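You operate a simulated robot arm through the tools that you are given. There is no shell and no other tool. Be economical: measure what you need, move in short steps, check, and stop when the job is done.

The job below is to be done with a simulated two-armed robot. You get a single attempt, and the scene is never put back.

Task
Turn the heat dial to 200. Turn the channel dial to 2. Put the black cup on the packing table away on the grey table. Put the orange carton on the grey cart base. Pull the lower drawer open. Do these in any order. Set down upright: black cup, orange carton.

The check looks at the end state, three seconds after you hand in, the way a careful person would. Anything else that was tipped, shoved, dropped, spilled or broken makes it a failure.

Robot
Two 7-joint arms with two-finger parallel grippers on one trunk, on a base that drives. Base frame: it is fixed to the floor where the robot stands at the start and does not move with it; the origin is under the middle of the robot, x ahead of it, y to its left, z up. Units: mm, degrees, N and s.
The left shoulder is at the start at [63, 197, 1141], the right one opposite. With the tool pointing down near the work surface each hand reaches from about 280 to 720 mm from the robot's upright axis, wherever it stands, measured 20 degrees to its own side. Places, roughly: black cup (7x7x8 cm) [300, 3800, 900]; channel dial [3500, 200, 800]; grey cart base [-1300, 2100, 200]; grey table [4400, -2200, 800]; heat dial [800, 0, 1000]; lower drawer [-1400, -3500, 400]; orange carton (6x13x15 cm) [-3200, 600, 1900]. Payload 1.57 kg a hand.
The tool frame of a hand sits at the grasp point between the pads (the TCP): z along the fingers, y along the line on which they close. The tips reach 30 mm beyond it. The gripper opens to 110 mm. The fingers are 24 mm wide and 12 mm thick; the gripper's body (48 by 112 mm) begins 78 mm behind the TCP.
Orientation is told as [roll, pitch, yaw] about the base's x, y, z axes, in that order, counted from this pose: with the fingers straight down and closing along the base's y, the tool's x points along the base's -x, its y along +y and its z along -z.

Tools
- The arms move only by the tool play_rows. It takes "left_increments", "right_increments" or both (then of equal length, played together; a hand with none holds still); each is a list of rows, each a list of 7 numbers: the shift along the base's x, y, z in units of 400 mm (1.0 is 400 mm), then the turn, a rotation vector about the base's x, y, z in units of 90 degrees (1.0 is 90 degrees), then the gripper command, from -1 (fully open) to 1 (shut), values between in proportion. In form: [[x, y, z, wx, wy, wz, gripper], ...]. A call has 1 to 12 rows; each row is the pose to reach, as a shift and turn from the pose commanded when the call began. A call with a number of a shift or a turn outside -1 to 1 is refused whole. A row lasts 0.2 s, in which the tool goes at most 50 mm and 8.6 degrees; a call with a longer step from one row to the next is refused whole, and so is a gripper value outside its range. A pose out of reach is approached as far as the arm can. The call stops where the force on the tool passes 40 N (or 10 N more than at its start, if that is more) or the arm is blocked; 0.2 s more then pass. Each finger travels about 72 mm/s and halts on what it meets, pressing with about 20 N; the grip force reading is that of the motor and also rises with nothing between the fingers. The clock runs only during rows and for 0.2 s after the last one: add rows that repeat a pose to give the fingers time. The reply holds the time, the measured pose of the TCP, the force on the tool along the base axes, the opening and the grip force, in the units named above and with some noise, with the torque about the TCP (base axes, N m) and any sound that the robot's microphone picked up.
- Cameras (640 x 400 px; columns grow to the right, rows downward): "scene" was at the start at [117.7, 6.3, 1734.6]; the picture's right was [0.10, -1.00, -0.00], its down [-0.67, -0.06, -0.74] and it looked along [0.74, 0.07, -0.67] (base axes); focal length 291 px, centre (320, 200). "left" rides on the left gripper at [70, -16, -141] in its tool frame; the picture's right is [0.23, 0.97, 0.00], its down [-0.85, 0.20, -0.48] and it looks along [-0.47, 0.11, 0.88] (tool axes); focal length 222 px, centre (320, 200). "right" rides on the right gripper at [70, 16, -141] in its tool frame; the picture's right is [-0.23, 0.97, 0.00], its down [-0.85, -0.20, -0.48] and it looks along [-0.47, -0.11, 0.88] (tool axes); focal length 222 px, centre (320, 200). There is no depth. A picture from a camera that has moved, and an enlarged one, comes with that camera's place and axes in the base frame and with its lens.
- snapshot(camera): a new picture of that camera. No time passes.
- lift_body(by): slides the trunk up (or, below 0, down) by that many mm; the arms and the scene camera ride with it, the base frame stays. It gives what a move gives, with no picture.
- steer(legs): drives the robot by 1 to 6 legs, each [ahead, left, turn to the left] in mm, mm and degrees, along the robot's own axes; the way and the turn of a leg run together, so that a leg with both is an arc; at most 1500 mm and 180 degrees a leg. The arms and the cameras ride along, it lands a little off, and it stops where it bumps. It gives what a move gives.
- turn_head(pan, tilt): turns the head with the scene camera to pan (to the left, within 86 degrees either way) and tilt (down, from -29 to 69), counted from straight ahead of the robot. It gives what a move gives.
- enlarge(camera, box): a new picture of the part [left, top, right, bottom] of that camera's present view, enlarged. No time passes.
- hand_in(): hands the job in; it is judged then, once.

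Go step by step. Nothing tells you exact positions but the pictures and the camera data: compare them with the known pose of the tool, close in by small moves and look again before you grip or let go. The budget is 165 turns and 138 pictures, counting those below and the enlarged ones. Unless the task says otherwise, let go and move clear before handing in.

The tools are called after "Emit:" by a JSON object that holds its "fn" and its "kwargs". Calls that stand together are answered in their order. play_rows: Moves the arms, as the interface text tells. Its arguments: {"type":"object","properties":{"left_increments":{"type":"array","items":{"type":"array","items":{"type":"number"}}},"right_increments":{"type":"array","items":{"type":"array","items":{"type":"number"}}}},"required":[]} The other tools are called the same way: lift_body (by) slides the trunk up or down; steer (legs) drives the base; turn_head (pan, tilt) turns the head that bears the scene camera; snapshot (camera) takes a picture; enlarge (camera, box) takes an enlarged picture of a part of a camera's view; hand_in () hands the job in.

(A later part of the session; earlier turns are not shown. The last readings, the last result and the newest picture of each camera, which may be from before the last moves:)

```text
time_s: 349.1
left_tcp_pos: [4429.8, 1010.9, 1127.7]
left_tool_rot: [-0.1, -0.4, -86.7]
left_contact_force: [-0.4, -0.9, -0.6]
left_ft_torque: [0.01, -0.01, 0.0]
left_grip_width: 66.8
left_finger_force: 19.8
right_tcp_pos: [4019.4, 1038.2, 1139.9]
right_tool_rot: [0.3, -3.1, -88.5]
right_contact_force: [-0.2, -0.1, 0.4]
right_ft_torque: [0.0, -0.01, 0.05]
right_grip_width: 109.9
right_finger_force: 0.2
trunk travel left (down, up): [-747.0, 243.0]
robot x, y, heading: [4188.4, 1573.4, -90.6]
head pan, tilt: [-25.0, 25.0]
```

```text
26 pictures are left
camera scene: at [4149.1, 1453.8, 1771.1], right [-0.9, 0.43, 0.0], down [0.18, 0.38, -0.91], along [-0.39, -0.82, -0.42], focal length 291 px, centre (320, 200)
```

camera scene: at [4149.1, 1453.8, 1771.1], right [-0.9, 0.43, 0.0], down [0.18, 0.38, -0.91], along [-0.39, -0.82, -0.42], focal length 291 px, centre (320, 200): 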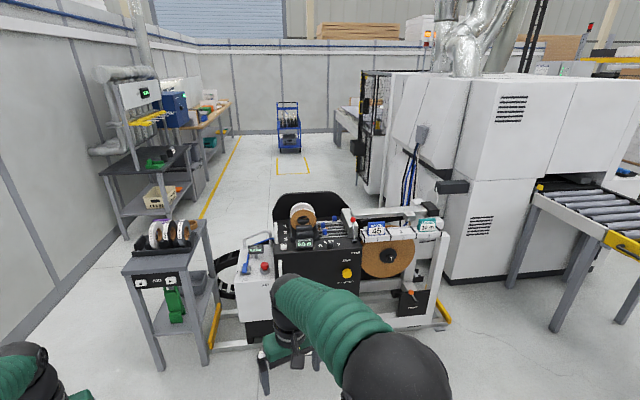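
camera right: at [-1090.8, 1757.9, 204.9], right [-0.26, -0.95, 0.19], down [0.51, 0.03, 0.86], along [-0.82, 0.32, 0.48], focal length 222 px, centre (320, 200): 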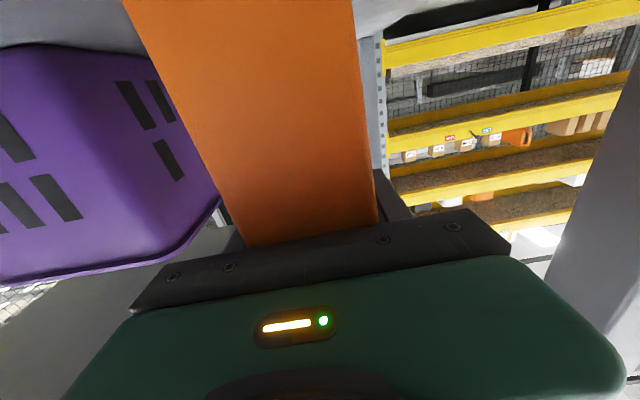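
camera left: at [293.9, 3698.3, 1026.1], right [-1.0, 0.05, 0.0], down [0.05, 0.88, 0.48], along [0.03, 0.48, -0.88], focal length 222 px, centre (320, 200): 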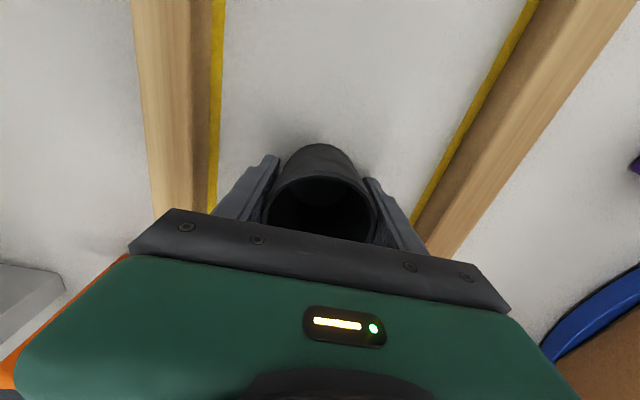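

Emit:
{"fn": "enlarge", "kwargs": {"camera": "scene", "box": [235, 190, 365, 300]}}

```text
3.64 times, centred on (300, 245) of scene
camera zoom: at [4149.1, 1453.8, 1771.1], right [-0.9, 0.43, 0.0], down [0.18, 0.38, -0.91], along [-0.39, -0.82, -0.42], focal length 1059 px, centre (393, 36)
```

zoom: 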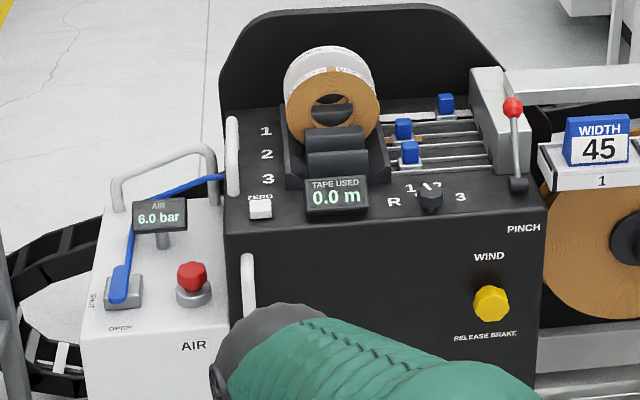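

The channel dial is the small knob at the machine's top right (labels R,1,2,3), about [3475, 176, ~820]. I drive up facing heading −107° so that it's before my right hand.

Emit:
{"fn": "steer", "kwargs": {"legs": [[0, 0, -16.4], [500, -45, 0], [430, -40, 0]]}}

Emit:
{"fn": "turn_head", "kwargs": {"pan": -12, "tilt": 50}}

Emit:
{"fn": "snapshot", "kwargs": {"camera": "scene"}}

```text
time_s: 355.3
left_tcp_pos: [3905.7, 102.3, 1129.7]
left_tool_rot: [0.0, -0.4, -103.3]
left_contact_force: [-0.4, 1.3, -0.7]
left_ft_torque: [0.04, 0.04, -0.01]
left_grip_width: 67.2
left_finger_force: 20.3
right_tcp_pos: [3520.5, 246.6, 1139.8]
right_tool_rot: [0.5, -3.2, -105.2]
right_contact_force: [0.0, 0.1, 0.1]
right_ft_torque: [0.02, 0.0, -0.04]
right_grip_width: 110.2
right_finger_force: 0.1
trunk travel left (down, up): [-747.0, 243.0]
robot x, y, heading: [3832.0, 711.5, -107.3]
head pan, tilt: [-25.0, 25.0]
```

```text
time_s: 356.1
left_tcp_pos: [3906.7, 101.4, 1127.5]
left_tool_rot: [0.0, -0.3, -103.4]
left_contact_force: [-0.7, 0.1, -0.5]
left_ft_torque: [0.01, 0.03, 0.01]
left_grip_width: 67.0
left_finger_force: 19.9
right_tcp_pos: [3520.4, 246.7, 1139.7]
right_tool_rot: [0.4, -3.1, -105.2]
right_contact_force: [0.2, -0.5, 0.6]
right_ft_torque: [-0.02, -0.01, -0.03]
right_grip_width: 109.9
right_finger_force: 0.2
trunk travel left (down, up): [-747.0, 243.0]
robot x, y, heading: [3832.3, 710.4, -107.0]
head pan, tilt: [-12.0, 50.0]
```

```text
24 pictures are left
camera scene: at [3787.6, 605.9, 1733.6], right [-0.87, 0.49, 0.0], down [0.37, 0.67, -0.64], along [-0.31, -0.56, -0.77], focal length 291 px, centre (320, 200)
```

scene: 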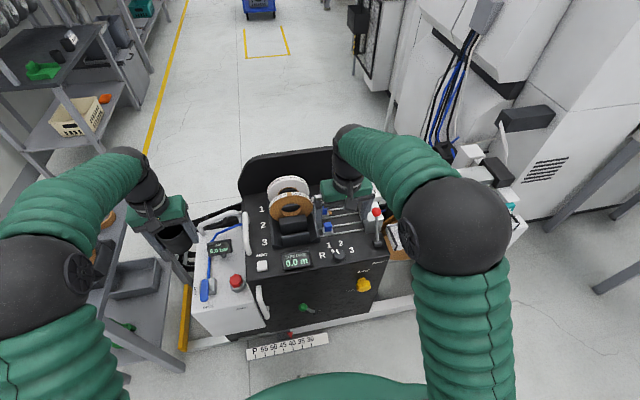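

Emit:
{"fn": "enlarge", "kwargs": {"camera": "scene", "box": [300, 225, 380, 275]}}

```text
8.00 times, centred on (340, 250) of scene
camera zoom: at [3787.6, 605.9, 1733.6], right [-0.87, 0.49, 0.0], down [0.37, 0.67, -0.64], along [-0.31, -0.56, -0.77], focal length 2330 px, centre (160, -200)
```

zoom: 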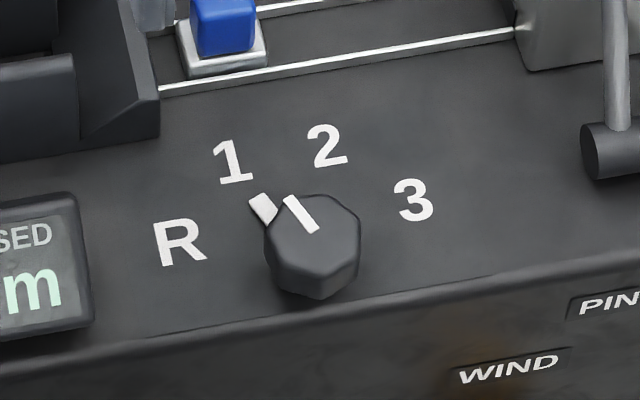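

The pointer stands at 1; 2 is 45° clockwise. Knob top at about [3495, 213, 858]. I bring the right hand above it, turned 22° counter-clockwise.

Emit:
{"fn": "play_rows", "kwargs": {"right_increments": [[-0.012, -0.016, -0.09, 0.017, -0.003, 0.06, -0.3], [-0.025, -0.033, -0.18, 0.034, -0.005, 0.12, -0.3], [-0.038, -0.05, -0.27, 0.034, -0.005, 0.18, -0.3], [-0.05, -0.067, -0.36, 0.034, -0.005, 0.23, -0.3], [-0.063, -0.083, -0.45, 0.034, -0.005, 0.23, -0.3], [-0.063, -0.083, -0.45, 0.034, -0.005, 0.23, -0.3]]}}

Emit:
{"fn": "snapshot", "kwargs": {"camera": "right"}}

```text
time_s: 357.6
left_tcp_pos: [3906.1, 102.5, 1129.1]
left_tool_rot: [-0.1, -0.4, -103.4]
left_contact_force: [0.2, 0.3, -0.4]
left_ft_torque: [-0.01, 0.01, -0.01]
left_grip_width: 66.9
left_finger_force: 20.5
right_tcp_pos: [3494.9, 214.7, 959.5]
right_tool_rot: [0.6, -0.2, -84.4]
right_contact_force: [0.1, 0.1, 0.6]
right_ft_torque: [0.0, 0.0, -0.03]
right_grip_width: 71.6
right_finger_force: 0.0
trunk travel left (down, up): [-747.0, 243.0]
robot x, y, heading: [3834.9, 708.5, -107.3]
head pan, tilt: [-12.0, 50.0]
```

```text
22 pictures are left
camera right: at [3503.2, 284.6, 1099.8], right [0.99, -0.13, 0.01], down [-0.12, -0.87, 0.48], along [-0.05, -0.48, -0.88], focal length 222 px, centre (320, 200)
```

right: 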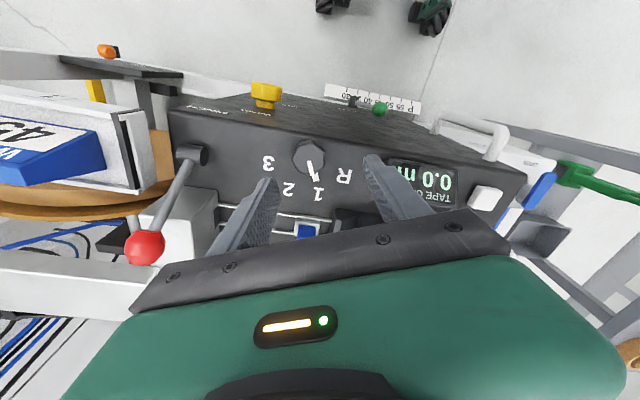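

I correct by [-7, -5], descend to grip depth and close on the knob.

Emit:
{"fn": "play_rows", "kwargs": {"right_increments": [[-0.017, -0.013, -0.1, 0, 0, 0, -0.3], [-0.017, -0.013, -0.18, 0, 0, 0, -0.3], [-0.017, -0.013, -0.22, 0, 0, 0, -0.3], [-0.017, -0.013, -0.22, 0, 0, 0, -0.3]]}}

Emit:
{"fn": "snapshot", "kwargs": {"camera": "right"}}

```text
time_s: 358.6
left_tcp_pos: [3905.4, 100.8, 1128.6]
left_tool_rot: [0.0, -0.2, -103.4]
left_contact_force: [-0.4, -0.3, -0.3]
left_ft_torque: [0.02, -0.01, -0.01]
left_grip_width: 66.9
left_finger_force: 20.0
right_tcp_pos: [3488.2, 208.4, 871.7]
right_tool_rot: [0.6, -0.1, -84.4]
right_contact_force: [-0.8, -0.1, 0.0]
right_ft_torque: [-0.02, 0.01, 0.01]
right_grip_width: 71.3
right_finger_force: 0.1
trunk travel left (down, up): [-747.0, 243.0]
robot x, y, heading: [3832.7, 710.5, -107.1]
head pan, tilt: [-12.0, 50.0]
```

```text
21 pictures are left
camera right: at [3495.2, 278.0, 1010.9], right [0.99, -0.13, 0.01], down [-0.12, -0.87, 0.48], along [-0.05, -0.47, -0.88], focal length 222 px, centre (320, 200)
```

right: 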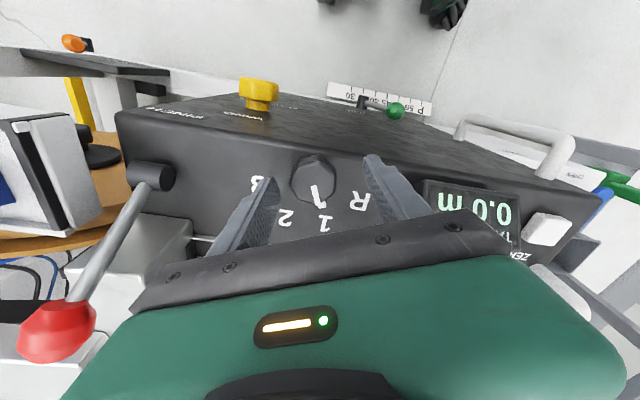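

The knob is a bit nearer and lower than thought: [3482, 200, ~828]. I adjust and close on it.

Emit:
{"fn": "play_rows", "kwargs": {"right_increments": [[-0.015, -0.02, -0.03, 0, 0, 0, -0.3], [-0.015, -0.02, -0.06, 0, 0, 0, -0.3], [-0.015, -0.02, -0.072, 0, 0, 0, -0.3], [-0.015, -0.02, -0.072, 0, 0, 0, 0.0], [-0.015, -0.02, -0.072, 0, 0, 0, 0.4], [-0.015, -0.02, -0.072, 0, 0, 0, 0.6], [-0.015, -0.02, -0.072, 0, 0, 0, 0.6]]}}

Emit:
{"fn": "snapshot", "kwargs": {"camera": "right"}}

```text
time_s: 360.1
left_tcp_pos: [3903.7, 101.8, 1128.6]
left_tool_rot: [0.0, -0.5, -103.3]
left_contact_force: [0.3, -0.4, -0.1]
left_ft_torque: [-0.02, -0.02, -0.04]
left_grip_width: 66.8
left_finger_force: 20.2
right_tcp_pos: [3479.8, 199.7, 843.2]
right_tool_rot: [0.6, -0.3, -84.5]
right_contact_force: [-5.8, -2.3, 2.7]
right_ft_torque: [0.38, 0.36, 0.05]
right_grip_width: 41.6
right_finger_force: 45.1
trunk travel left (down, up): [-747.0, 243.0]
robot x, y, heading: [3832.5, 708.4, -107.5]
head pan, tilt: [-12.0, 50.0]
```

```text
20 pictures are left
camera right: at [3488.1, 269.9, 983.0], right [0.99, -0.13, 0.01], down [-0.12, -0.87, 0.48], along [-0.05, -0.48, -0.88], focal length 222 px, centre (320, 200)
```

right: 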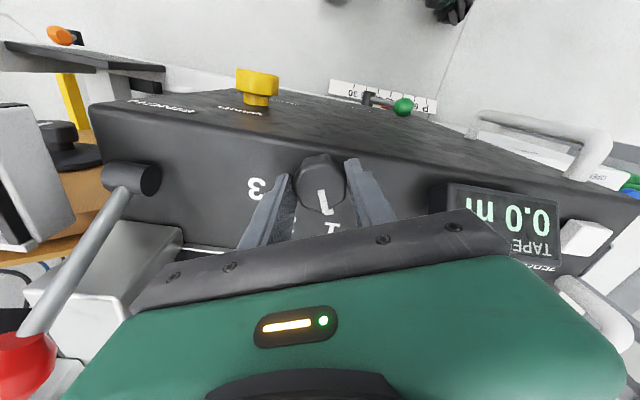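

Gripped (41.6 mm). I turn it 45° clockwise.

Emit:
{"fn": "play_rows", "kwargs": {"right_increments": [[0, 0, 0, 0, 0, -0.085, 0.6], [0, 0, 0, 0, 0, -0.17, 0.6], [0, 0, 0, 0, 0, -0.255, 0.6], [0, 0, 0, 0, 0, -0.34, 0.6], [0, 0, 0, 0, 0, -0.425, 0.6], [0, 0, 0, 0, 0, -0.5, 0.6], [0, 0, 0, 0, 0, -0.5, 0.6]]}}

Emit:
{"fn": "play_rows", "kwargs": {"right_increments": [[0, 0, 0, 0, 0, 0, 0.3], [0, 0, 0, 0, 0, 0, 0.0], [0, 0, 0, 0, 0, 0, -0.3], [0, 0, 0, 0, 0, 0, -0.3], [0, 0, 0.08, 0, 0, 0, -0.3], [0, 0, 0.17, 0, 0, 0, -0.3], [0, 0, 0.27, 0, 0, 0, -0.3], [0, 0.05, 0.37, 0, 0, 0, -0.3], [0, 0.1, 0.46, 0, 0, 0, -0.3], [0, 0.15, 0.55, 0, 0, 0, -0.3]]}}

Emit:
{"fn": "enlarge", "kwargs": {"camera": "right", "box": [260, 100, 400, 220]}}

```text
time_s: 361.8
left_tcp_pos: [3904.8, 101.6, 1129.4]
left_tool_rot: [0.1, -0.4, -103.5]
left_contact_force: [-0.4, -0.5, -1.3]
left_ft_torque: [0.01, 0.01, -0.01]
left_grip_width: 67.0
left_finger_force: 20.1
right_tcp_pos: [3479.9, 199.5, 843.8]
right_tool_rot: [0.7, -0.1, -129.5]
right_contact_force: [-6.6, -3.1, 5.2]
right_ft_torque: [-0.65, 0.52, 0.0]
right_grip_width: 41.5
right_finger_force: 44.3
trunk travel left (down, up): [-747.0, 243.0]
robot x, y, heading: [3836.5, 708.0, -107.2]
head pan, tilt: [-12.0, 50.0]
```

```text
time_s: 363.9
left_tcp_pos: [3904.8, 103.8, 1129.7]
left_tool_rot: [0.1, -0.5, -103.4]
left_contact_force: [1.1, -0.3, -0.7]
left_ft_torque: [-0.02, 0.03, 0.04]
left_grip_width: 66.8
left_finger_force: 19.8
right_tcp_pos: [3482.3, 263.1, 1064.6]
right_tool_rot: [0.6, -0.1, -129.4]
right_contact_force: [0.4, -0.2, -0.2]
right_ft_torque: [-0.01, 0.0, -0.06]
right_grip_width: 71.4
right_finger_force: 0.1
trunk travel left (down, up): [-747.0, 243.0]
robot x, y, heading: [3832.9, 708.1, -107.0]
head pan, tilt: [-12.0, 50.0]
```

```text
3.33 times, centred on (330, 160) of right
camera zoom: at [3538.8, 305.8, 1204.2], right [0.61, -0.79, 0.01], down [-0.7, -0.53, 0.48], along [-0.37, -0.3, -0.88], focal length 740 px, centre (287, 333)
```

zoom: 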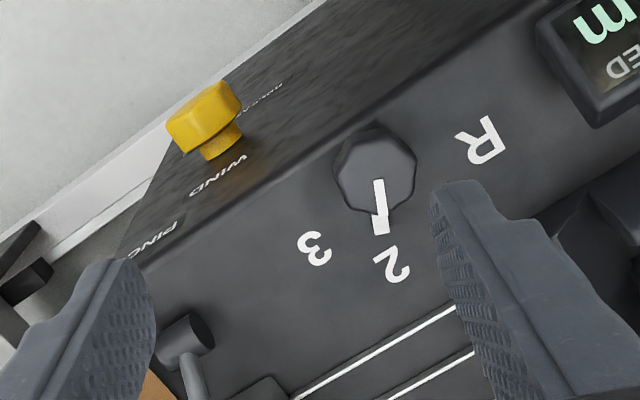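

The pointer is at 2 – channel dial done. Next the cup: I back off and go east, to view the passage toward the grey table.

Emit:
{"fn": "steer", "kwargs": {"legs": [[-300, 0, 0], [0, 0, 17], [0, 1000, 0]]}}

Emit:
{"fn": "turn_head", "kwargs": {"pan": 0, "tilt": 35}}

Emit:
{"fn": "snapshot", "kwargs": {"camera": "scene"}}

```text
time_s: 371.8
left_tcp_pos: [5167.4, 431.2, 1129.1]
left_tool_rot: [0.1, -0.4, -86.7]
left_contact_force: [0.9, 1.0, -0.2]
left_ft_torque: [-0.02, -0.04, 0.01]
left_grip_width: 66.5
left_finger_force: 19.8
right_tcp_pos: [4716.5, 463.0, 1064.3]
right_tool_rot: [0.7, 0.0, -112.8]
right_contact_force: [-0.8, 0.6, -1.0]
right_ft_torque: [-0.01, -0.01, 0.01]
right_grip_width: 71.2
right_finger_force: 0.0
trunk travel left (down, up): [-747.0, 243.0]
robot x, y, heading: [4928.5, 991.6, -90.4]
head pan, tilt: [-12.0, 50.0]
```

```text
time_s: 372.6
left_tcp_pos: [5170.2, 431.2, 1129.4]
left_tool_rot: [0.1, -0.4, -86.8]
left_contact_force: [-0.7, -0.1, -1.1]
left_ft_torque: [0.04, -0.01, 0.02]
left_grip_width: 66.9
left_finger_force: 19.8
right_tcp_pos: [4718.7, 463.1, 1064.5]
right_tool_rot: [0.7, -0.3, -112.8]
right_contact_force: [0.4, -0.2, 0.2]
right_ft_torque: [0.01, 0.0, 0.01]
right_grip_width: 71.4
right_finger_force: 0.0
trunk travel left (down, up): [-747.0, 243.0]
robot x, y, heading: [4928.4, 994.1, -90.6]
head pan, tilt: [0.0, 35.0]
```

```text
18 pictures are left
camera scene: at [4927.7, 866.9, 1755.3], right [-1.0, 0.01, 0.0], down [0.01, 0.58, -0.82], along [-0.01, -0.82, -0.58], focal length 291 px, centre (320, 200)
```

scene: 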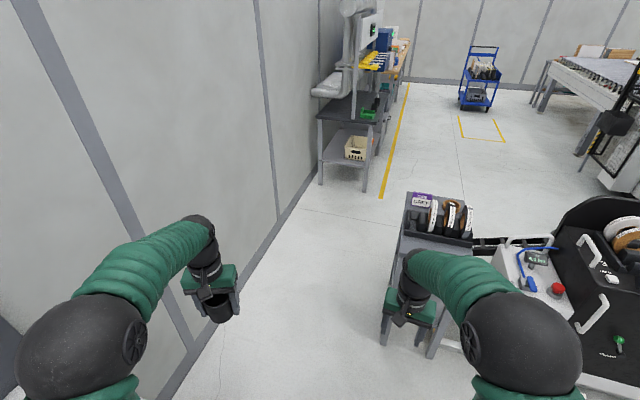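

The passage between the stand and the wall is about 900 mm wide; the grey table's short end faces me at heading 242°. I drive through carefully.

Emit:
{"fn": "steer", "kwargs": {"legs": [[550, -15, 0], [540, -13, 0], [0, 0, -27.5], [662, 352, 0], [380, -10, 0]]}}

Emit:
{"fn": "turn_head", "kwargs": {"pan": 5, "tilt": 42}}

Emit:
{"fn": "snapshot", "kwargs": {"camera": "scene"}}

```text
time_s: 385.5
left_tcp_pos: [4655.4, -1781.7, 1131.3]
left_tool_rot: [-0.1, 0.2, -114.9]
left_contact_force: [-0.2, 0.2, -0.9]
left_ft_torque: [0.02, -0.05, -0.01]
left_grip_width: 67.2
left_finger_force: 20.6
right_tcp_pos: [4268.2, -1548.9, 1067.0]
right_tool_rot: [0.6, -0.5, -140.6]
right_contact_force: [-0.2, -0.3, -0.4]
right_ft_torque: [0.01, -0.02, 0.01]
right_grip_width: 71.5
right_finger_force: 0.0
trunk travel left (down, up): [-747.0, 243.0]
robot x, y, heading: [4698.1, -1178.7, -118.2]
head pan, tilt: [0.0, 35.0]
stopped in leg 5: the force on the tool passed its limit at 73 N (the readings are from after the stop); the commanded pose is now the measured one
```

```text
time_s: 386.2
left_tcp_pos: [4655.6, -1781.5, 1132.5]
left_tool_rot: [0.1, 0.3, -115.0]
left_contact_force: [-1.2, 0.2, 0.3]
left_ft_torque: [0.01, 0.03, 0.02]
left_grip_width: 66.8
left_finger_force: 20.1
right_tcp_pos: [4268.4, -1548.2, 1067.0]
right_tool_rot: [0.8, -0.4, -140.6]
right_contact_force: [-0.2, 0.1, -0.4]
right_ft_torque: [0.03, 0.01, 0.0]
right_grip_width: 71.6
right_finger_force: 0.1
trunk travel left (down, up): [-747.0, 243.0]
robot x, y, heading: [4696.8, -1182.6, -118.4]
head pan, tilt: [5.0, 42.0]
```

```text
17 pictures are left
camera scene: at [4648.6, -1291.4, 1744.8], right [-0.92, 0.4, 0.0], down [0.27, 0.62, -0.74], along [-0.29, -0.68, -0.67], focal length 291 px, centre (320, 200)
```

scene: 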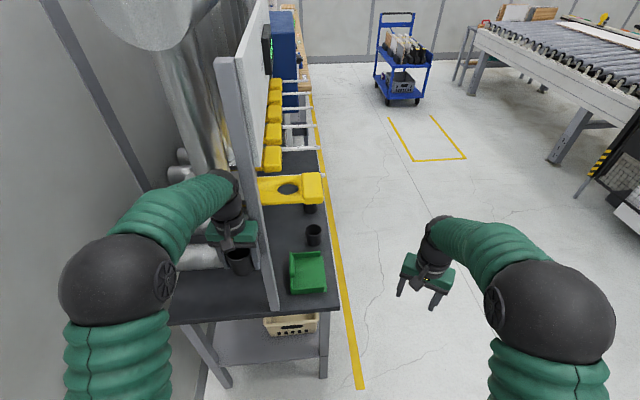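

The left hand brushed the table's post; the cup is still held. The free spot is the front-left of the table at about [4770, -1925]; I shift the base left 130 mm away from the post, then move over it and look.

Emit:
{"fn": "steer", "kwargs": {"legs": [[-30, 130, 0]]}}

Emit:
{"fn": "play_rows", "kwargs": {"left_increments": [[0, -0.07, -0.04, 0, 0, 0, 0.4], [0, -0.14, -0.1, 0, 0, 0, 0.4], [0, -0.2, -0.18, 0, 0, 0, 0.4], [0, -0.25, -0.26, 0, 0, 0, 0.4], [0, -0.27, -0.36, 0, 0, 0, 0.4]]}}

Emit:
{"fn": "snapshot", "kwargs": {"camera": "scene"}}

```text
time_s: 387.5
left_tcp_pos: [4758.8, -1803.6, 1137.2]
left_tool_rot: [1.1, 0.1, -115.0]
left_contact_force: [-1.2, 0.9, 0.1]
left_ft_torque: [-0.04, -0.13, -0.05]
left_grip_width: 67.0
left_finger_force: 19.8
right_tcp_pos: [4373.4, -1569.7, 1063.0]
right_tool_rot: [1.8, 0.0, -140.5]
right_contact_force: [-1.4, 1.1, -0.5]
right_ft_torque: [-0.11, -0.18, -0.04]
right_grip_width: 71.3
right_finger_force: 0.0
trunk travel left (down, up): [-747.0, 243.0]
robot x, y, heading: [4821.3, -1214.5, -118.1]
head pan, tilt: [5.0, 42.0]
```

```text
time_s: 388.7
left_tcp_pos: [4796.8, -1914.5, 986.2]
left_tool_rot: [-0.9, 1.3, -114.5]
left_contact_force: [29.4, 89.2, 78.6]
left_ft_torque: [-3.17, -2.85, 4.41]
left_grip_width: 65.2
left_finger_force: 19.8
right_tcp_pos: [4409.7, -1583.0, 1070.8]
right_tool_rot: [0.2, -1.0, -140.6]
right_contact_force: [0.2, -3.7, -1.1]
right_ft_torque: [0.25, -0.01, -0.01]
right_grip_width: 71.4
right_finger_force: 0.1
trunk travel left (down, up): [-747.0, 243.0]
robot x, y, heading: [4828.0, -1217.4, -118.3]
head pan, tilt: [5.0, 42.0]
```

```text
16 pictures are left
camera scene: at [4801.0, -1313.6, 1745.5], right [-0.92, 0.39, 0.01], down [0.25, 0.61, -0.75], along [-0.3, -0.68, -0.66], focal length 291 px, centre (320, 200)
```

scene: 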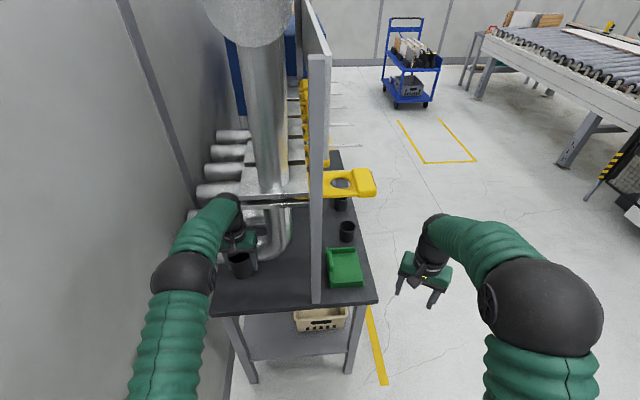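

The hand's side is pressed against the duct elbow. I back it off and up at once, shift 45 mm left, away from the duct.

Emit:
{"fn": "play_rows", "kwargs": {"left_increments": [[0.03, 0.08, 0.05, 0, 0, 0, 0.4], [0.06, 0.14, 0.12, 0, 0, 0, 0.4], [0.11, 0.14, 0.2, 0, 0, 0, 0.4], [0.11, 0.14, 0.2, 0, 0, 0, 0.4]]}}

Emit:
{"fn": "enlarge", "kwargs": {"camera": "scene", "box": [180, 180, 380, 330]}}

```text
time_s: 389.7
left_tcp_pos: [4830.7, -1872.2, 1063.7]
left_tool_rot: [-0.5, 0.3, -115.0]
left_contact_force: [0.6, 0.3, -0.8]
left_ft_torque: [-0.04, 0.05, 0.01]
left_grip_width: 65.1
left_finger_force: 19.5
right_tcp_pos: [4399.5, -1587.2, 1066.8]
right_tool_rot: [0.2, -0.5, -140.6]
right_contact_force: [1.0, -0.7, -0.1]
right_ft_torque: [0.05, 0.03, -0.01]
right_grip_width: 71.5
right_finger_force: 0.0
trunk travel left (down, up): [-747.0, 243.0]
robot x, y, heading: [4820.3, -1214.2, -118.4]
head pan, tilt: [5.0, 42.0]
```

```text
2.67 times, centred on (280, 255) of scene
camera zoom: at [4775.4, -1333.5, 1744.1], right [-0.92, 0.4, 0.0], down [0.27, 0.62, -0.74], along [-0.29, -0.68, -0.67], focal length 777 px, centre (427, 53)
```

zoom: 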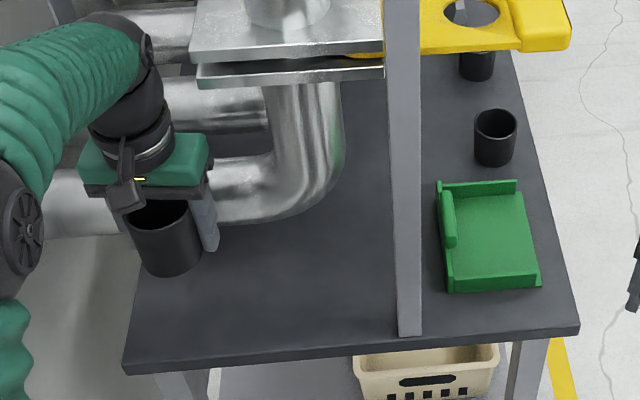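

Now I see the clear front-left patch of table. I first go down at this distance (cup bottom still above table level), then move 45 mm in.

Emit:
{"fn": "play_rows", "kwargs": {"left_increments": [[0, 0, -0.1, 0, 0, 0, 0.4], [0, 0, -0.2, 0, 0, 0, 0.4], [0, 0, -0.3, 0, 0, 0, 0.4], [0, 0, -0.38, 0, 0, 0, 0.4], [0.002, -0.05, -0.38, 0, 0, 0, 0.4], [0.005, -0.11, -0.38, 0, 0, 0, 0.4], [0.005, -0.11, -0.38, 0, 0, 0, 0.4]]}}

Emit:
{"fn": "enlarge", "kwargs": {"camera": "scene", "box": [180, 180, 380, 330]}}

```text
time_s: 391.1
left_tcp_pos: [4826.8, -1892.8, 919.9]
left_tool_rot: [-0.1, 0.8, -115.0]
left_contact_force: [-0.3, 0.2, -0.7]
left_ft_torque: [-0.07, -0.01, 0.0]
left_grip_width: 65.5
left_finger_force: 20.2
right_tcp_pos: [4391.7, -1572.9, 1069.7]
right_tool_rot: [0.9, -0.7, -140.7]
right_contact_force: [0.3, 0.6, 0.1]
right_ft_torque: [0.01, -0.02, -0.01]
right_grip_width: 71.8
right_finger_force: 0.1
trunk travel left (down, up): [-747.0, 243.0]
robot x, y, heading: [4822.1, -1214.9, -118.2]
head pan, tilt: [5.0, 42.0]
stopped in row 6 (left hand): the force on the tool passed its limit at 66 N (the readings are from after the stop); the commanded pose is now the measured one
```

```text
2.67 times, centred on (280, 255) of scene
camera zoom: at [4769.2, -1315.9, 1745.2], right [-0.92, 0.39, 0.0], down [0.27, 0.61, -0.74], along [-0.29, -0.68, -0.67], focal length 777 px, centre (427, 53)
```

zoom: 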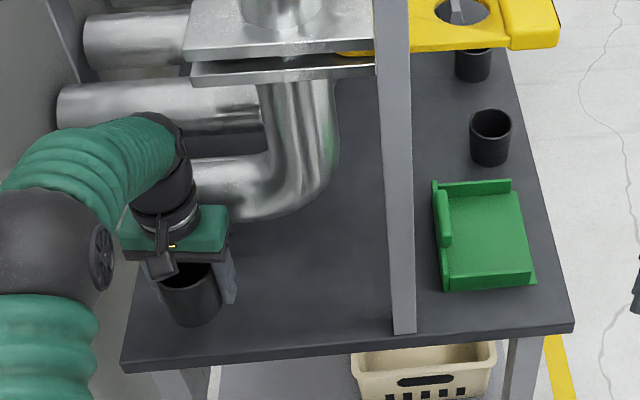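

The wrist meets the duct when upright that close, so I lean the hand back 14° (fingers forward), which frees the wrist, then move in 30 mm and lower.

Emit:
{"fn": "play_rows", "kwargs": {"left_increments": [[0, 0, 0, -0.075, 0.035, 0, 0.4], [0, 0, 0, -0.145, 0.068, 0, 0.4], [-0.011, -0.035, -0.01, -0.145, 0.068, 0, 0.4], [-0.022, -0.07, -0.03, -0.145, 0.068, 0, 0.4], [-0.022, -0.07, -0.08, -0.145, 0.068, 0, 0.4], [-0.022, -0.07, -0.12, -0.145, 0.068, 0, 0.4]]}}

Emit:
{"fn": "enlarge", "kwargs": {"camera": "scene", "box": [180, 180, 380, 330]}}

```text
time_s: 392.1
left_tcp_pos: [4821.8, -1914.3, 910.0]
left_tool_rot: [-0.3, -13.3, -114.9]
left_contact_force: [-0.2, 0.2, 0.6]
left_ft_torque: [-0.03, -0.01, -0.02]
left_grip_width: 65.3
left_finger_force: 20.8
right_tcp_pos: [4394.9, -1573.1, 1069.8]
right_tool_rot: [0.8, -0.9, -140.6]
right_contact_force: [0.7, 0.3, 0.0]
right_ft_torque: [-0.03, 0.01, -0.02]
right_grip_width: 71.6
right_finger_force: 0.0
trunk travel left (down, up): [-747.0, 243.0]
robot x, y, heading: [4821.3, -1216.8, -118.4]
head pan, tilt: [5.0, 42.0]
stopped in row 4 (left hand): the force on the tool passed its limit at 75 N (the readings are from after the stop); the commanded pose is now the measured one
```

```text
2.67 times, centred on (280, 255) of scene
camera zoom: at [4772.7, -1318.6, 1745.1], right [-0.92, 0.39, 0.0], down [0.27, 0.61, -0.74], along [-0.29, -0.68, -0.67], focal length 777 px, centre (427, 53)
```

zoom: 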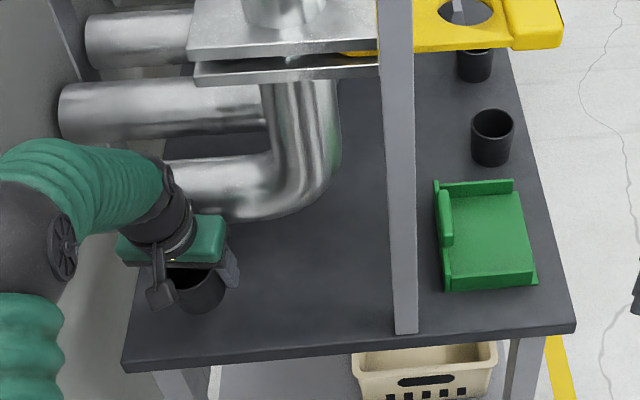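

The gripper's body meets the raised duct at ~1000 mm height, but leaned like this the cup is already over the table, ~30 mm inside the edge. I lower from here.

Emit:
{"fn": "play_rows", "kwargs": {"left_increments": [[0.003, 0.008, -0.03, 0, 0, 0, 0.4], [0.003, 0.008, -0.07, 0, 0, 0, 0.4], [0.003, 0.008, -0.1, 0, 0, 0, 0.4], [0.003, 0.008, -0.11, 0, 0, 0, 0.4], [0.003, 0.008, -0.11, 0, 0, 0, 0.4]]}}

```text
time_s: 393.3
left_tcp_pos: [4825.3, -1913.2, 863.7]
left_tool_rot: [-0.4, -13.2, -114.8]
left_contact_force: [0.0, -0.6, -1.3]
left_ft_torque: [0.01, 0.02, 0.0]
left_grip_width: 65.4
left_finger_force: 19.7
right_tcp_pos: [4396.1, -1577.5, 1069.2]
right_tool_rot: [0.5, -0.7, -140.6]
right_contact_force: [0.1, 0.3, 0.5]
right_ft_torque: [-0.01, 0.03, 0.0]
right_grip_width: 71.3
right_finger_force: 0.1
trunk travel left (down, up): [-747.0, 243.0]
robot x, y, heading: [4820.6, -1217.9, -118.3]
head pan, tilt: [5.0, 42.0]
```

Emit:
{"fn": "play_rows", "kwargs": {"left_increments": [[0, 0, -0.01, 0, 0, 0, 0.4], [0, 0, -0.02, 0, 0, 0, 0.4], [0, 0, -0.03, 0, 0, 0, 0.4], [0, 0, -0.03, 0, 0, 0, 0.4]]}}

Emit:
{"fn": "enlarge", "kwargs": {"camera": "scene", "box": [180, 220, 280, 330]}}

```text
time_s: 394.3
left_tcp_pos: [4824.9, -1912.4, 851.3]
left_tool_rot: [-0.3, -13.2, -114.9]
left_contact_force: [0.0, 0.8, -0.5]
left_ft_torque: [0.01, 0.02, -0.01]
left_grip_width: 65.2
left_finger_force: 20.0
right_tcp_pos: [4396.5, -1577.2, 1068.3]
right_tool_rot: [0.8, -0.7, -140.6]
right_contact_force: [0.6, -0.3, 0.2]
right_ft_torque: [0.02, 0.0, 0.0]
right_grip_width: 71.4
right_finger_force: 0.0
trunk travel left (down, up): [-747.0, 243.0]
robot x, y, heading: [4822.5, -1210.9, -118.3]
head pan, tilt: [5.0, 42.0]
```

```text
3.64 times, centred on (230, 275) of scene
camera zoom: at [4774.5, -1324.5, 1744.8], right [-0.92, 0.39, 0.0], down [0.26, 0.62, -0.74], along [-0.29, -0.68, -0.67], focal length 1059 px, centre (647, -73)
```

zoom: 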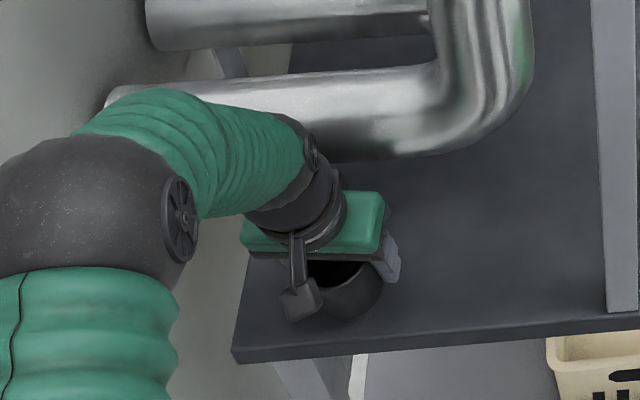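

Emit:
{"fn": "play_rows", "kwargs": {"left_increments": [[0, 0, -0.01, 0, 0, 0, 0.4], [0, 0, -0.02, 0, 0, 0, 0.4], [0, 0, -0.03, 0, 0, 0, 0.4], [0, 0, -0.03, 0, 0, 0, 0.4]]}}

```text
time_s: 395.3
left_tcp_pos: [4825.7, -1913.2, 839.8]
left_tool_rot: [-0.4, -13.3, -114.9]
left_contact_force: [0.2, -0.2, -0.3]
left_ft_torque: [-0.01, -0.04, 0.03]
left_grip_width: 65.3
left_finger_force: 19.9
right_tcp_pos: [4396.3, -1575.9, 1068.9]
right_tool_rot: [0.7, -0.7, -140.6]
right_contact_force: [-0.4, 0.2, -0.1]
right_ft_torque: [0.02, 0.02, 0.01]
right_grip_width: 71.5
right_finger_force: 0.1
trunk travel left (down, up): [-747.0, 243.0]
robot x, y, heading: [4821.1, -1215.1, -118.4]
head pan, tilt: [5.0, 42.0]
```

No contact yet, so the table is lower than 785. I lean 9° more and move 18 mm further in for a safer margin, and keep lowering.

Emit:
{"fn": "play_rows", "kwargs": {"left_increments": [[0, 0, 0, -0.045, 0.021, 0, 0.4], [0, 0, -0.01, -0.09, 0.042, 0, 0.4], [-0.007, -0.022, -0.015, -0.09, 0.042, 0, 0.4], [-0.014, -0.044, -0.02, -0.09, 0.042, 0, 0.4], [-0.014, -0.044, -0.035, -0.09, 0.042, 0, 0.4], [-0.014, -0.044, -0.05, -0.09, 0.042, 0, 0.4], [-0.014, -0.044, -0.05, -0.09, 0.042, 0, 0.4]]}}

```text
time_s: 396.7
left_tcp_pos: [4817.6, -1934.7, 832.6]
left_tool_rot: [0.1, -23.5, -114.9]
left_contact_force: [4.5, 18.1, 48.7]
left_ft_torque: [0.47, -0.65, 0.22]
left_grip_width: 65.3
left_finger_force: 19.9
right_tcp_pos: [4395.7, -1573.6, 1070.9]
right_tool_rot: [0.9, -0.8, -140.7]
right_contact_force: [-0.1, 0.4, -0.6]
right_ft_torque: [0.06, -0.01, 0.04]
right_grip_width: 71.6
right_finger_force: 0.1
trunk travel left (down, up): [-747.0, 243.0]
robot x, y, heading: [4819.6, -1216.4, -118.3]
head pan, tilt: [5.0, 42.0]
stopped in row 7 (left hand): the force on the tool passed its limit at 46 N (the readings are from after the stop); the commanded pose is now the measured one
```

The cup's lower edge is on the table (≈775), about 80 mm inside the edge. I ease up, reduce the lean to 14° while drawing back 14 mm, and set it down again.

Emit:
{"fn": "play_rows", "kwargs": {"left_increments": [[0, 0, 0.015, 0, 0, 0, 0.4], [0.005, 0.017, 0.02, 0.045, -0.021, 0, 0.4], [0.01, 0.034, 0.02, 0.09, -0.042, 0, 0.4], [0.01, 0.034, 0.01, 0.09, -0.042, 0, 0.4], [0.01, 0.034, 0.005, 0.09, -0.042, 0, 0.4]]}}

Emit:
{"fn": "enlarge", "kwargs": {"camera": "scene", "box": [180, 220, 280, 330]}}

```text
time_s: 397.9
left_tcp_pos: [4823.5, -1921.7, 831.0]
left_tool_rot: [0.0, -14.2, -114.9]
left_contact_force: [3.6, 3.3, 18.8]
left_ft_torque: [-0.07, -0.61, 0.15]
left_grip_width: 65.3
left_finger_force: 19.7
right_tcp_pos: [4396.3, -1574.4, 1071.1]
right_tool_rot: [0.8, -0.8, -140.6]
right_contact_force: [-0.6, -0.5, -0.4]
right_ft_torque: [-0.01, -0.05, 0.04]
right_grip_width: 71.4
right_finger_force: 0.1
trunk travel left (down, up): [-747.0, 243.0]
robot x, y, heading: [4822.4, -1211.6, -118.1]
head pan, tilt: [5.0, 42.0]
```

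```text
3.64 times, centred on (230, 275) of scene
camera zoom: at [4774.5, -1318.5, 1745.6], right [-0.92, 0.39, 0.0], down [0.26, 0.61, -0.74], along [-0.29, -0.68, -0.67], focal length 1059 px, centre (647, -73)
```

zoom: 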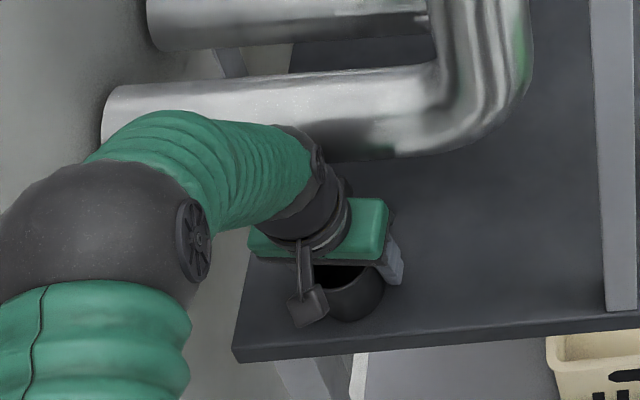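

The cup stands on the table with margin to the edge. I open the fingers and withdraw along the finger direction.

Emit:
{"fn": "play_rows", "kwargs": {"left_increments": [[0, 0, 0.006, 0, 0, 0, 0.1], [0, 0, 0.006, 0, 0, 0, -0.2], [0, 0, 0.006, 0, 0, 0, -0.5], [0, 0, 0.006, 0, 0, 0, -0.7], [0, 0, 0.006, 0, 0, 0, -0.7], [0.01, 0.022, 0.09, 0, 0, 0, -0.7], [0.02, 0.045, 0.18, 0, 0, 0, -0.7], [0.03, 0.067, 0.27, 0, 0, 0, -0.7], [0.05, 0.13, 0.36, 0, 0, 0, -0.7], [0.08, 0.2, 0.45, 0, 0, 0, -0.7]]}}

Emit:
{"fn": "enlarge", "kwargs": {"camera": "scene", "box": [180, 180, 380, 330]}}

```text
time_s: 400.1
left_tcp_pos: [4856.4, -1840.2, 1010.5]
left_tool_rot: [-0.3, -14.0, -114.9]
left_contact_force: [0.4, -0.2, 0.1]
left_ft_torque: [-0.02, 0.03, 0.02]
left_grip_width: 93.4
left_finger_force: 0.0
right_tcp_pos: [4398.9, -1575.8, 1070.4]
right_tool_rot: [0.8, -0.9, -140.6]
right_contact_force: [-0.7, -0.1, 0.4]
right_ft_torque: [-0.03, 0.03, 0.01]
right_grip_width: 71.4
right_finger_force: 0.2
trunk travel left (down, up): [-747.0, 243.0]
robot x, y, heading: [4822.4, -1214.1, -118.3]
head pan, tilt: [5.0, 42.0]
```

```text
2.67 times, centred on (280, 255) of scene
camera zoom: at [4777.3, -1320.5, 1745.1], right [-0.92, 0.39, 0.0], down [0.26, 0.62, -0.74], along [-0.29, -0.68, -0.67], focal length 777 px, centre (427, 53)
```

zoom: 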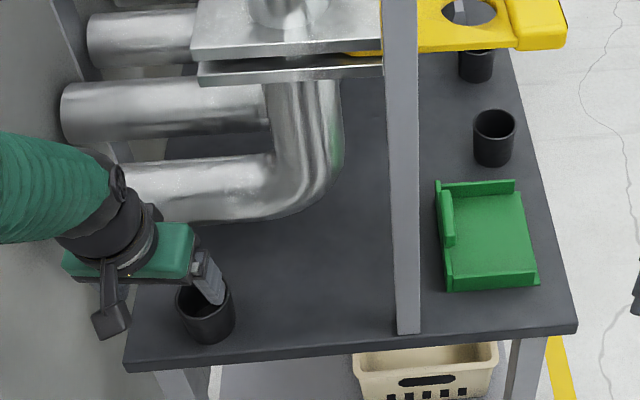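

The cup stands upright on the grey table. Next the drawer: I back off, turn west, and drive down the aisle and along the south corridor.

Emit:
{"fn": "steer", "kwargs": {"legs": [[-220, 0, 0], [0, 0, -61.7], [1420, 0, 0], [0, 1000, 0], [0, 950, 0]]}}

Emit:
{"fn": "turn_head", "kwargs": {"pan": 0, "tilt": 22}}

Emit:
{"fn": "snapshot", "kwargs": {"camera": "scene"}}

```text
time_s: 420.5
left_tcp_pos: [2989.2, -3320.3, 1010.1]
left_tool_rot: [-0.1, -14.0, -176.0]
left_contact_force: [0.3, 0.3, 0.6]
left_ft_torque: [-0.03, -0.01, 0.01]
left_grip_width: 93.5
left_finger_force: 0.0
right_tcp_pos: [2999.9, -2789.5, 1069.3]
right_tool_rot: [0.7, -0.7, 158.3]
right_contact_force: [0.3, 0.2, 0.6]
right_ft_torque: [-0.02, 0.01, -0.02]
right_grip_width: 71.5
right_finger_force: 0.1
trunk travel left (down, up): [-747.0, 243.0]
robot x, y, heading: [3520.7, -2987.8, -179.5]
head pan, tilt: [5.0, 42.0]
```

```text
time_s: 421.4
left_tcp_pos: [2991.1, -3321.2, 1009.7]
left_tool_rot: [-0.2, -14.1, -176.1]
left_contact_force: [0.6, 0.4, 0.5]
left_ft_torque: [-0.05, 0.0, 0.0]
left_grip_width: 93.6
left_finger_force: 0.0
right_tcp_pos: [3002.1, -2791.1, 1069.7]
right_tool_rot: [0.8, -0.8, 158.3]
right_contact_force: [0.5, 0.1, 0.1]
right_ft_torque: [0.02, 0.0, -0.01]
right_grip_width: 71.4
right_finger_force: 0.1
trunk travel left (down, up): [-747.0, 243.0]
robot x, y, heading: [3519.6, -2990.3, -179.3]
head pan, tilt: [0.0, 22.0]
```

```text
9 pictures are left
camera scene: at [3396.4, -2993.4, 1775.9], right [-0.01, 1.0, 0.0], down [0.38, 0.01, -0.93], along [-0.93, -0.01, -0.38], focal length 291 px, centre (320, 200)
```

scene: 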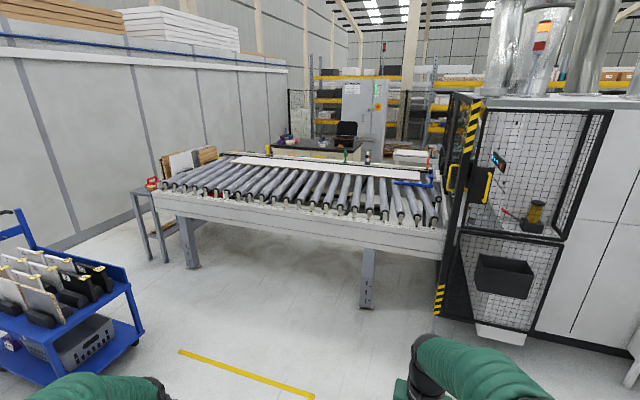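

The conveyor closes the corridor to the machine, so I return by the known northern route.

Emit:
{"fn": "steer", "kwargs": {"legs": [[0, -950, 0], [0, -1030, 0], [-1230, 0, 0], [0, 0, 45], [0, 0, 45], [0, 150, 0]]}}

Emit:
{"fn": "steer", "kwargs": {"legs": [[-1090, 0, 0], [-910, 0, 0], [-580, -710, 0], [-1460, 0, 0], [0, 0, -45], [0, 0, -45]]}}

```text
time_s: 441.8
left_tcp_pos: [5088.1, -1537.0, 1011.5]
left_tool_rot: [-2.2, -13.8, -88.3]
left_contact_force: [-86.6, -15.2, 11.2]
left_ft_torque: [1.25, -6.57, -1.33]
left_grip_width: 81.2
left_finger_force: 0.1
right_tcp_pos: [4587.8, -1522.7, 1072.1]
right_tool_rot: [0.5, -1.2, -112.1]
right_contact_force: [-0.5, 1.1, 2.1]
right_ft_torque: [-0.03, 0.07, 0.01]
right_grip_width: 71.5
right_finger_force: 0.1
trunk travel left (down, up): [-747.0, 243.0]
robot x, y, heading: [4785.1, -1006.8, -89.6]
head pan, tilt: [0.0, 22.0]
stopped in leg 6: the force on the tool passed its limit at 88 N (the readings are from after the stop); the commanded pose is now the measured one
```

```text
time_s: 467.2
left_tcp_pos: [3500.7, 2704.1, 1006.1]
left_tool_rot: [-1.9, -13.5, -176.6]
left_contact_force: [0.1, -0.5, -1.2]
left_ft_torque: [-0.01, 0.01, 0.01]
left_grip_width: 93.3
left_finger_force: 0.0
right_tcp_pos: [3512.4, 3219.9, 1072.3]
right_tool_rot: [0.0, -1.0, 157.7]
right_contact_force: [0.1, -0.4, 0.0]
right_ft_torque: [0.01, -0.03, 0.01]
right_grip_width: 71.5
right_finger_force: 0.0
trunk travel left (down, up): [-747.0, 243.0]
robot x, y, heading: [4031.5, 3034.0, -179.4]
head pan, tilt: [0.0, 22.0]
```

The left hand brushed the wall lightly but all passed. I continue west and then south.

Emit:
{"fn": "steer", "kwargs": {"legs": [[1450, -50, 0], [1450, 130, 0], [180, 0, 0], [0, 1450, 0], [0, 350, 0], [1150, 0, 0]]}}

Emit:
{"fn": "steer", "kwargs": {"legs": [[0, 1150, 0], [700, 0, 0], [0, 1400, 0]]}}

Emit:
{"fn": "turn_head", "kwargs": {"pan": 70, "tilt": 30}}

Emit:
{"fn": "snapshot", "kwargs": {"camera": "scene"}}

```text
time_s: 496.4
left_tcp_pos: [-730.0, 820.0, 1006.2]
left_tool_rot: [-1.9, -13.7, -177.5]
left_contact_force: [-0.2, 1.1, 0.9]
left_ft_torque: [0.01, -0.04, -0.01]
left_grip_width: 93.3
left_finger_force: 0.0
right_tcp_pos: [-711.2, 1337.0, 1074.5]
right_tool_rot: [0.1, -1.2, 157.0]
right_contact_force: [-0.7, 0.2, -0.3]
right_ft_torque: [0.0, -0.02, -0.04]
right_grip_width: 71.6
right_finger_force: 0.0
trunk travel left (down, up): [-747.0, 243.0]
robot x, y, heading: [-195.5, 1142.3, 179.7]
head pan, tilt: [0.0, 22.0]
```

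```text
time_s: 512.3
left_tcp_pos: [-1463.9, -1718.7, 1009.0]
left_tool_rot: [-1.8, -13.6, -177.5]
left_contact_force: [-0.4, 0.7, 0.0]
left_ft_torque: [0.02, -0.02, -0.01]
left_grip_width: 93.5
left_finger_force: 0.2
right_tcp_pos: [-1444.4, -1201.4, 1074.1]
right_tool_rot: [0.1, -1.2, 157.0]
right_contact_force: [-0.1, -0.1, -0.6]
right_ft_torque: [-0.01, -0.01, 0.01]
right_grip_width: 71.6
right_finger_force: 0.1
trunk travel left (down, up): [-747.0, 243.0]
robot x, y, heading: [-934.6, -1399.2, 179.5]
head pan, tilt: [0.0, 22.0]
```

```text
time_s: 513.7
left_tcp_pos: [-1464.0, -1720.2, 1009.3]
left_tool_rot: [-1.9, -13.7, -177.5]
left_contact_force: [0.2, -0.1, -0.3]
left_ft_torque: [0.01, -0.01, 0.01]
left_grip_width: 93.5
left_finger_force: 0.0
right_tcp_pos: [-1443.6, -1203.3, 1075.2]
right_tool_rot: [0.2, -1.3, 157.0]
right_contact_force: [-0.2, -0.8, 0.1]
right_ft_torque: [0.03, -0.02, -0.02]
right_grip_width: 71.5
right_finger_force: 0.0
trunk travel left (down, up): [-747.0, 243.0]
robot x, y, heading: [-932.3, -1400.5, 179.8]
head pan, tilt: [70.0, 30.0]
```

```text
8 pictures are left
camera scene: at [-997.3, -1486.1, 1763.3], right [-0.94, 0.35, 0.0], down [0.18, 0.47, -0.87], along [-0.3, -0.81, -0.5], focal length 291 px, centre (320, 200)
```

scene: 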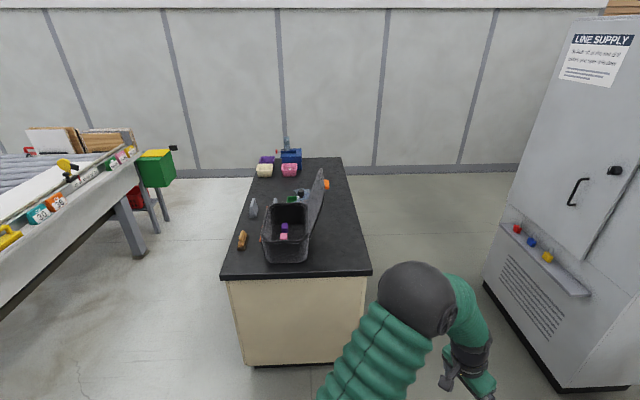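

I see the cabinet; its long east face should carry the drawers. I raise the trunk to clear the things on top and go round its corner to look at that face.

Emit:
{"fn": "lift_body", "kwargs": {"by": 240}}

Emit:
{"fn": "steer", "kwargs": {"legs": [[0, 720, 0], [-660, 30, 0], [0, 500, 0]]}}

Emit:
{"fn": "turn_head", "kwargs": {"pan": 22, "tilt": 45}}

Emit:
{"fn": "snapshot", "kwargs": {"camera": "scene"}}

```text
time_s: 516.2
left_tcp_pos: [-1463.3, -1720.7, 1247.9]
left_tool_rot: [-1.9, -13.8, -177.5]
left_contact_force: [-1.3, 0.0, -0.7]
left_ft_torque: [-0.01, -0.02, 0.01]
left_grip_width: 93.5
left_finger_force: 0.0
right_tcp_pos: [-1443.9, -1204.4, 1314.0]
right_tool_rot: [0.1, -1.3, 157.0]
right_contact_force: [0.2, -0.7, 0.6]
right_ft_torque: [0.01, 0.03, 0.0]
right_grip_width: 71.5
right_finger_force: 0.1
trunk travel left (down, up): [-987.0, 3.0]
robot x, y, heading: [-930.8, -1397.6, 179.5]
head pan, tilt: [70.0, 30.0]
```

```text
time_s: 525.9
left_tcp_pos: [-801.5, -2963.0, 1249.4]
left_tool_rot: [-1.6, -13.8, -177.0]
left_contact_force: [-0.3, -0.1, 0.9]
left_ft_torque: [-0.05, -0.03, -0.01]
left_grip_width: 93.3
left_finger_force: 0.0
right_tcp_pos: [-787.0, -2444.9, 1314.3]
right_tool_rot: [0.4, -1.1, 157.5]
right_contact_force: [-0.1, -0.3, 1.1]
right_ft_torque: [0.0, 0.01, 0.01]
right_grip_width: 71.5
right_finger_force: 0.1
trunk travel left (down, up): [-987.0, 3.0]
robot x, y, heading: [-277.9, -2644.0, -179.6]
head pan, tilt: [70.0, 30.0]
```

```text
time_s: 527.1
left_tcp_pos: [-798.6, -2962.5, 1250.6]
left_tool_rot: [-1.6, -13.9, -177.1]
left_contact_force: [0.1, 0.1, -0.2]
left_ft_torque: [-0.01, -0.01, -0.01]
left_grip_width: 93.6
left_finger_force: 0.0
right_tcp_pos: [-784.8, -2444.6, 1315.5]
right_tool_rot: [0.3, -1.3, 157.5]
right_contact_force: [0.3, -0.1, -0.2]
right_ft_torque: [0.01, 0.04, -0.01]
right_grip_width: 71.5
right_finger_force: 0.1
trunk travel left (down, up): [-987.0, 3.0]
robot x, y, heading: [-274.5, -2645.2, -179.7]
head pan, tilt: [22.0, 45.0]
```

```text
7 pictures are left
camera scene: at [-383.0, -2669.6, 1980.7], right [-0.38, 0.93, 0.0], down [0.66, 0.27, -0.71], along [-0.65, -0.27, -0.71], focal length 291 px, centre (320, 200)
```

scene: 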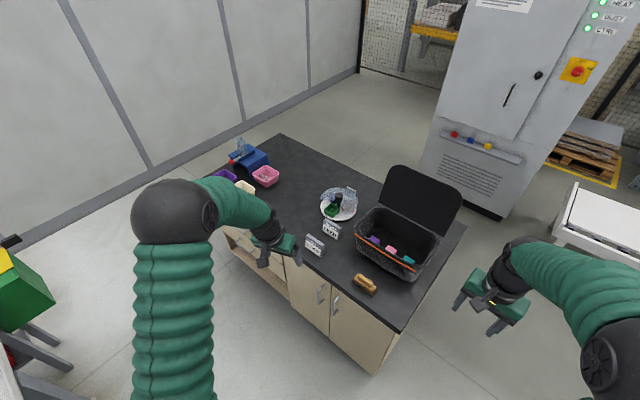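

The far (south) part of the east face is hidden by my arm. I move to stand opposite it, facing 157°, offset to the north of the drawer so that it can open past me, and look.

Emit:
{"fn": "steer", "kwargs": {"legs": [[300, 300, 0], [0, 300, 0], [0, 0, -22]]}}

Emit:
{"fn": "turn_head", "kwargs": {"pan": 42, "tilt": 58}}

Emit:
{"fn": "snapshot", "kwargs": {"camera": "scene"}}

```text
time_s: 532.5
left_tcp_pos: [-1177.0, -3336.2, 1252.0]
left_tool_rot: [-1.4, -13.9, 160.9]
left_contact_force: [0.6, 0.3, 0.2]
left_ft_torque: [-0.08, 0.01, 0.01]
left_grip_width: 93.6
left_finger_force: 0.1
right_tcp_pos: [-970.1, -2862.3, 1313.4]
right_tool_rot: [0.5, -1.2, 135.4]
right_contact_force: [-0.7, 1.7, 0.2]
right_ft_torque: [-0.05, 0.03, 0.03]
right_grip_width: 71.3
right_finger_force: 0.0
trunk travel left (down, up): [-987.0, 3.0]
robot x, y, heading: [-568.9, -3239.3, 158.2]
head pan, tilt: [22.0, 45.0]
```

```text
time_s: 533.3
left_tcp_pos: [-1174.5, -3339.9, 1252.0]
left_tool_rot: [-1.5, -14.0, 160.8]
left_contact_force: [-0.1, -0.9, 0.3]
left_ft_torque: [0.01, 0.01, -0.01]
left_grip_width: 93.7
left_finger_force: 0.0
right_tcp_pos: [-967.7, -2865.6, 1316.3]
right_tool_rot: [0.3, -1.4, 135.4]
right_contact_force: [-0.4, -0.5, -0.5]
right_ft_torque: [0.04, 0.02, -0.03]
right_grip_width: 71.6
right_finger_force: 0.1
trunk travel left (down, up): [-987.0, 3.0]
robot x, y, heading: [-569.2, -3239.3, 158.1]
head pan, tilt: [42.0, 58.0]
```

```text
6 pictures are left
camera scene: at [-664.6, -3246.4, 1963.7], right [-0.35, 0.94, 0.0], down [0.8, 0.29, -0.53], along [-0.5, -0.19, -0.85], focal length 291 px, centre (320, 200)
```

scene: 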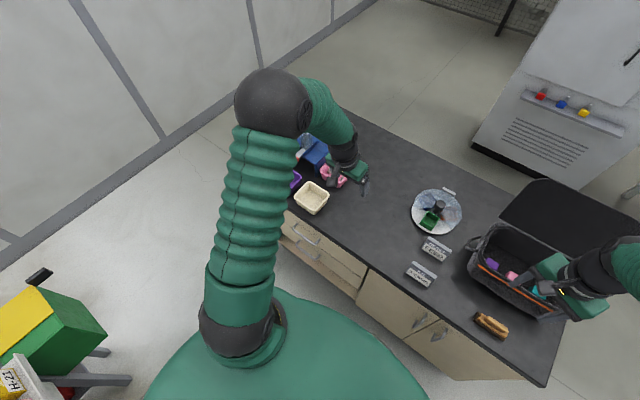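

The drawers are visible at the south part. I zoom on them.

Emit:
{"fn": "enlarge", "kwargs": {"camera": "scene", "box": [270, 200, 390, 310]}}

```text
3.64 times, centred on (330, 255) of scene
camera zoom: at [-664.6, -3246.4, 1963.7], right [-0.35, 0.94, 0.0], down [0.8, 0.29, -0.53], along [-0.5, -0.19, -0.85], focal length 1059 px, centre (284, 0)
```

zoom: 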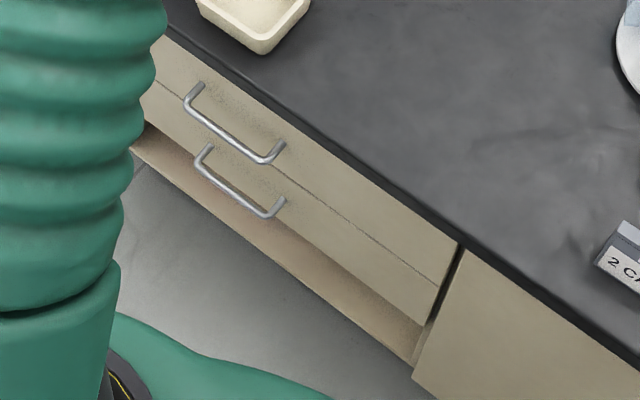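

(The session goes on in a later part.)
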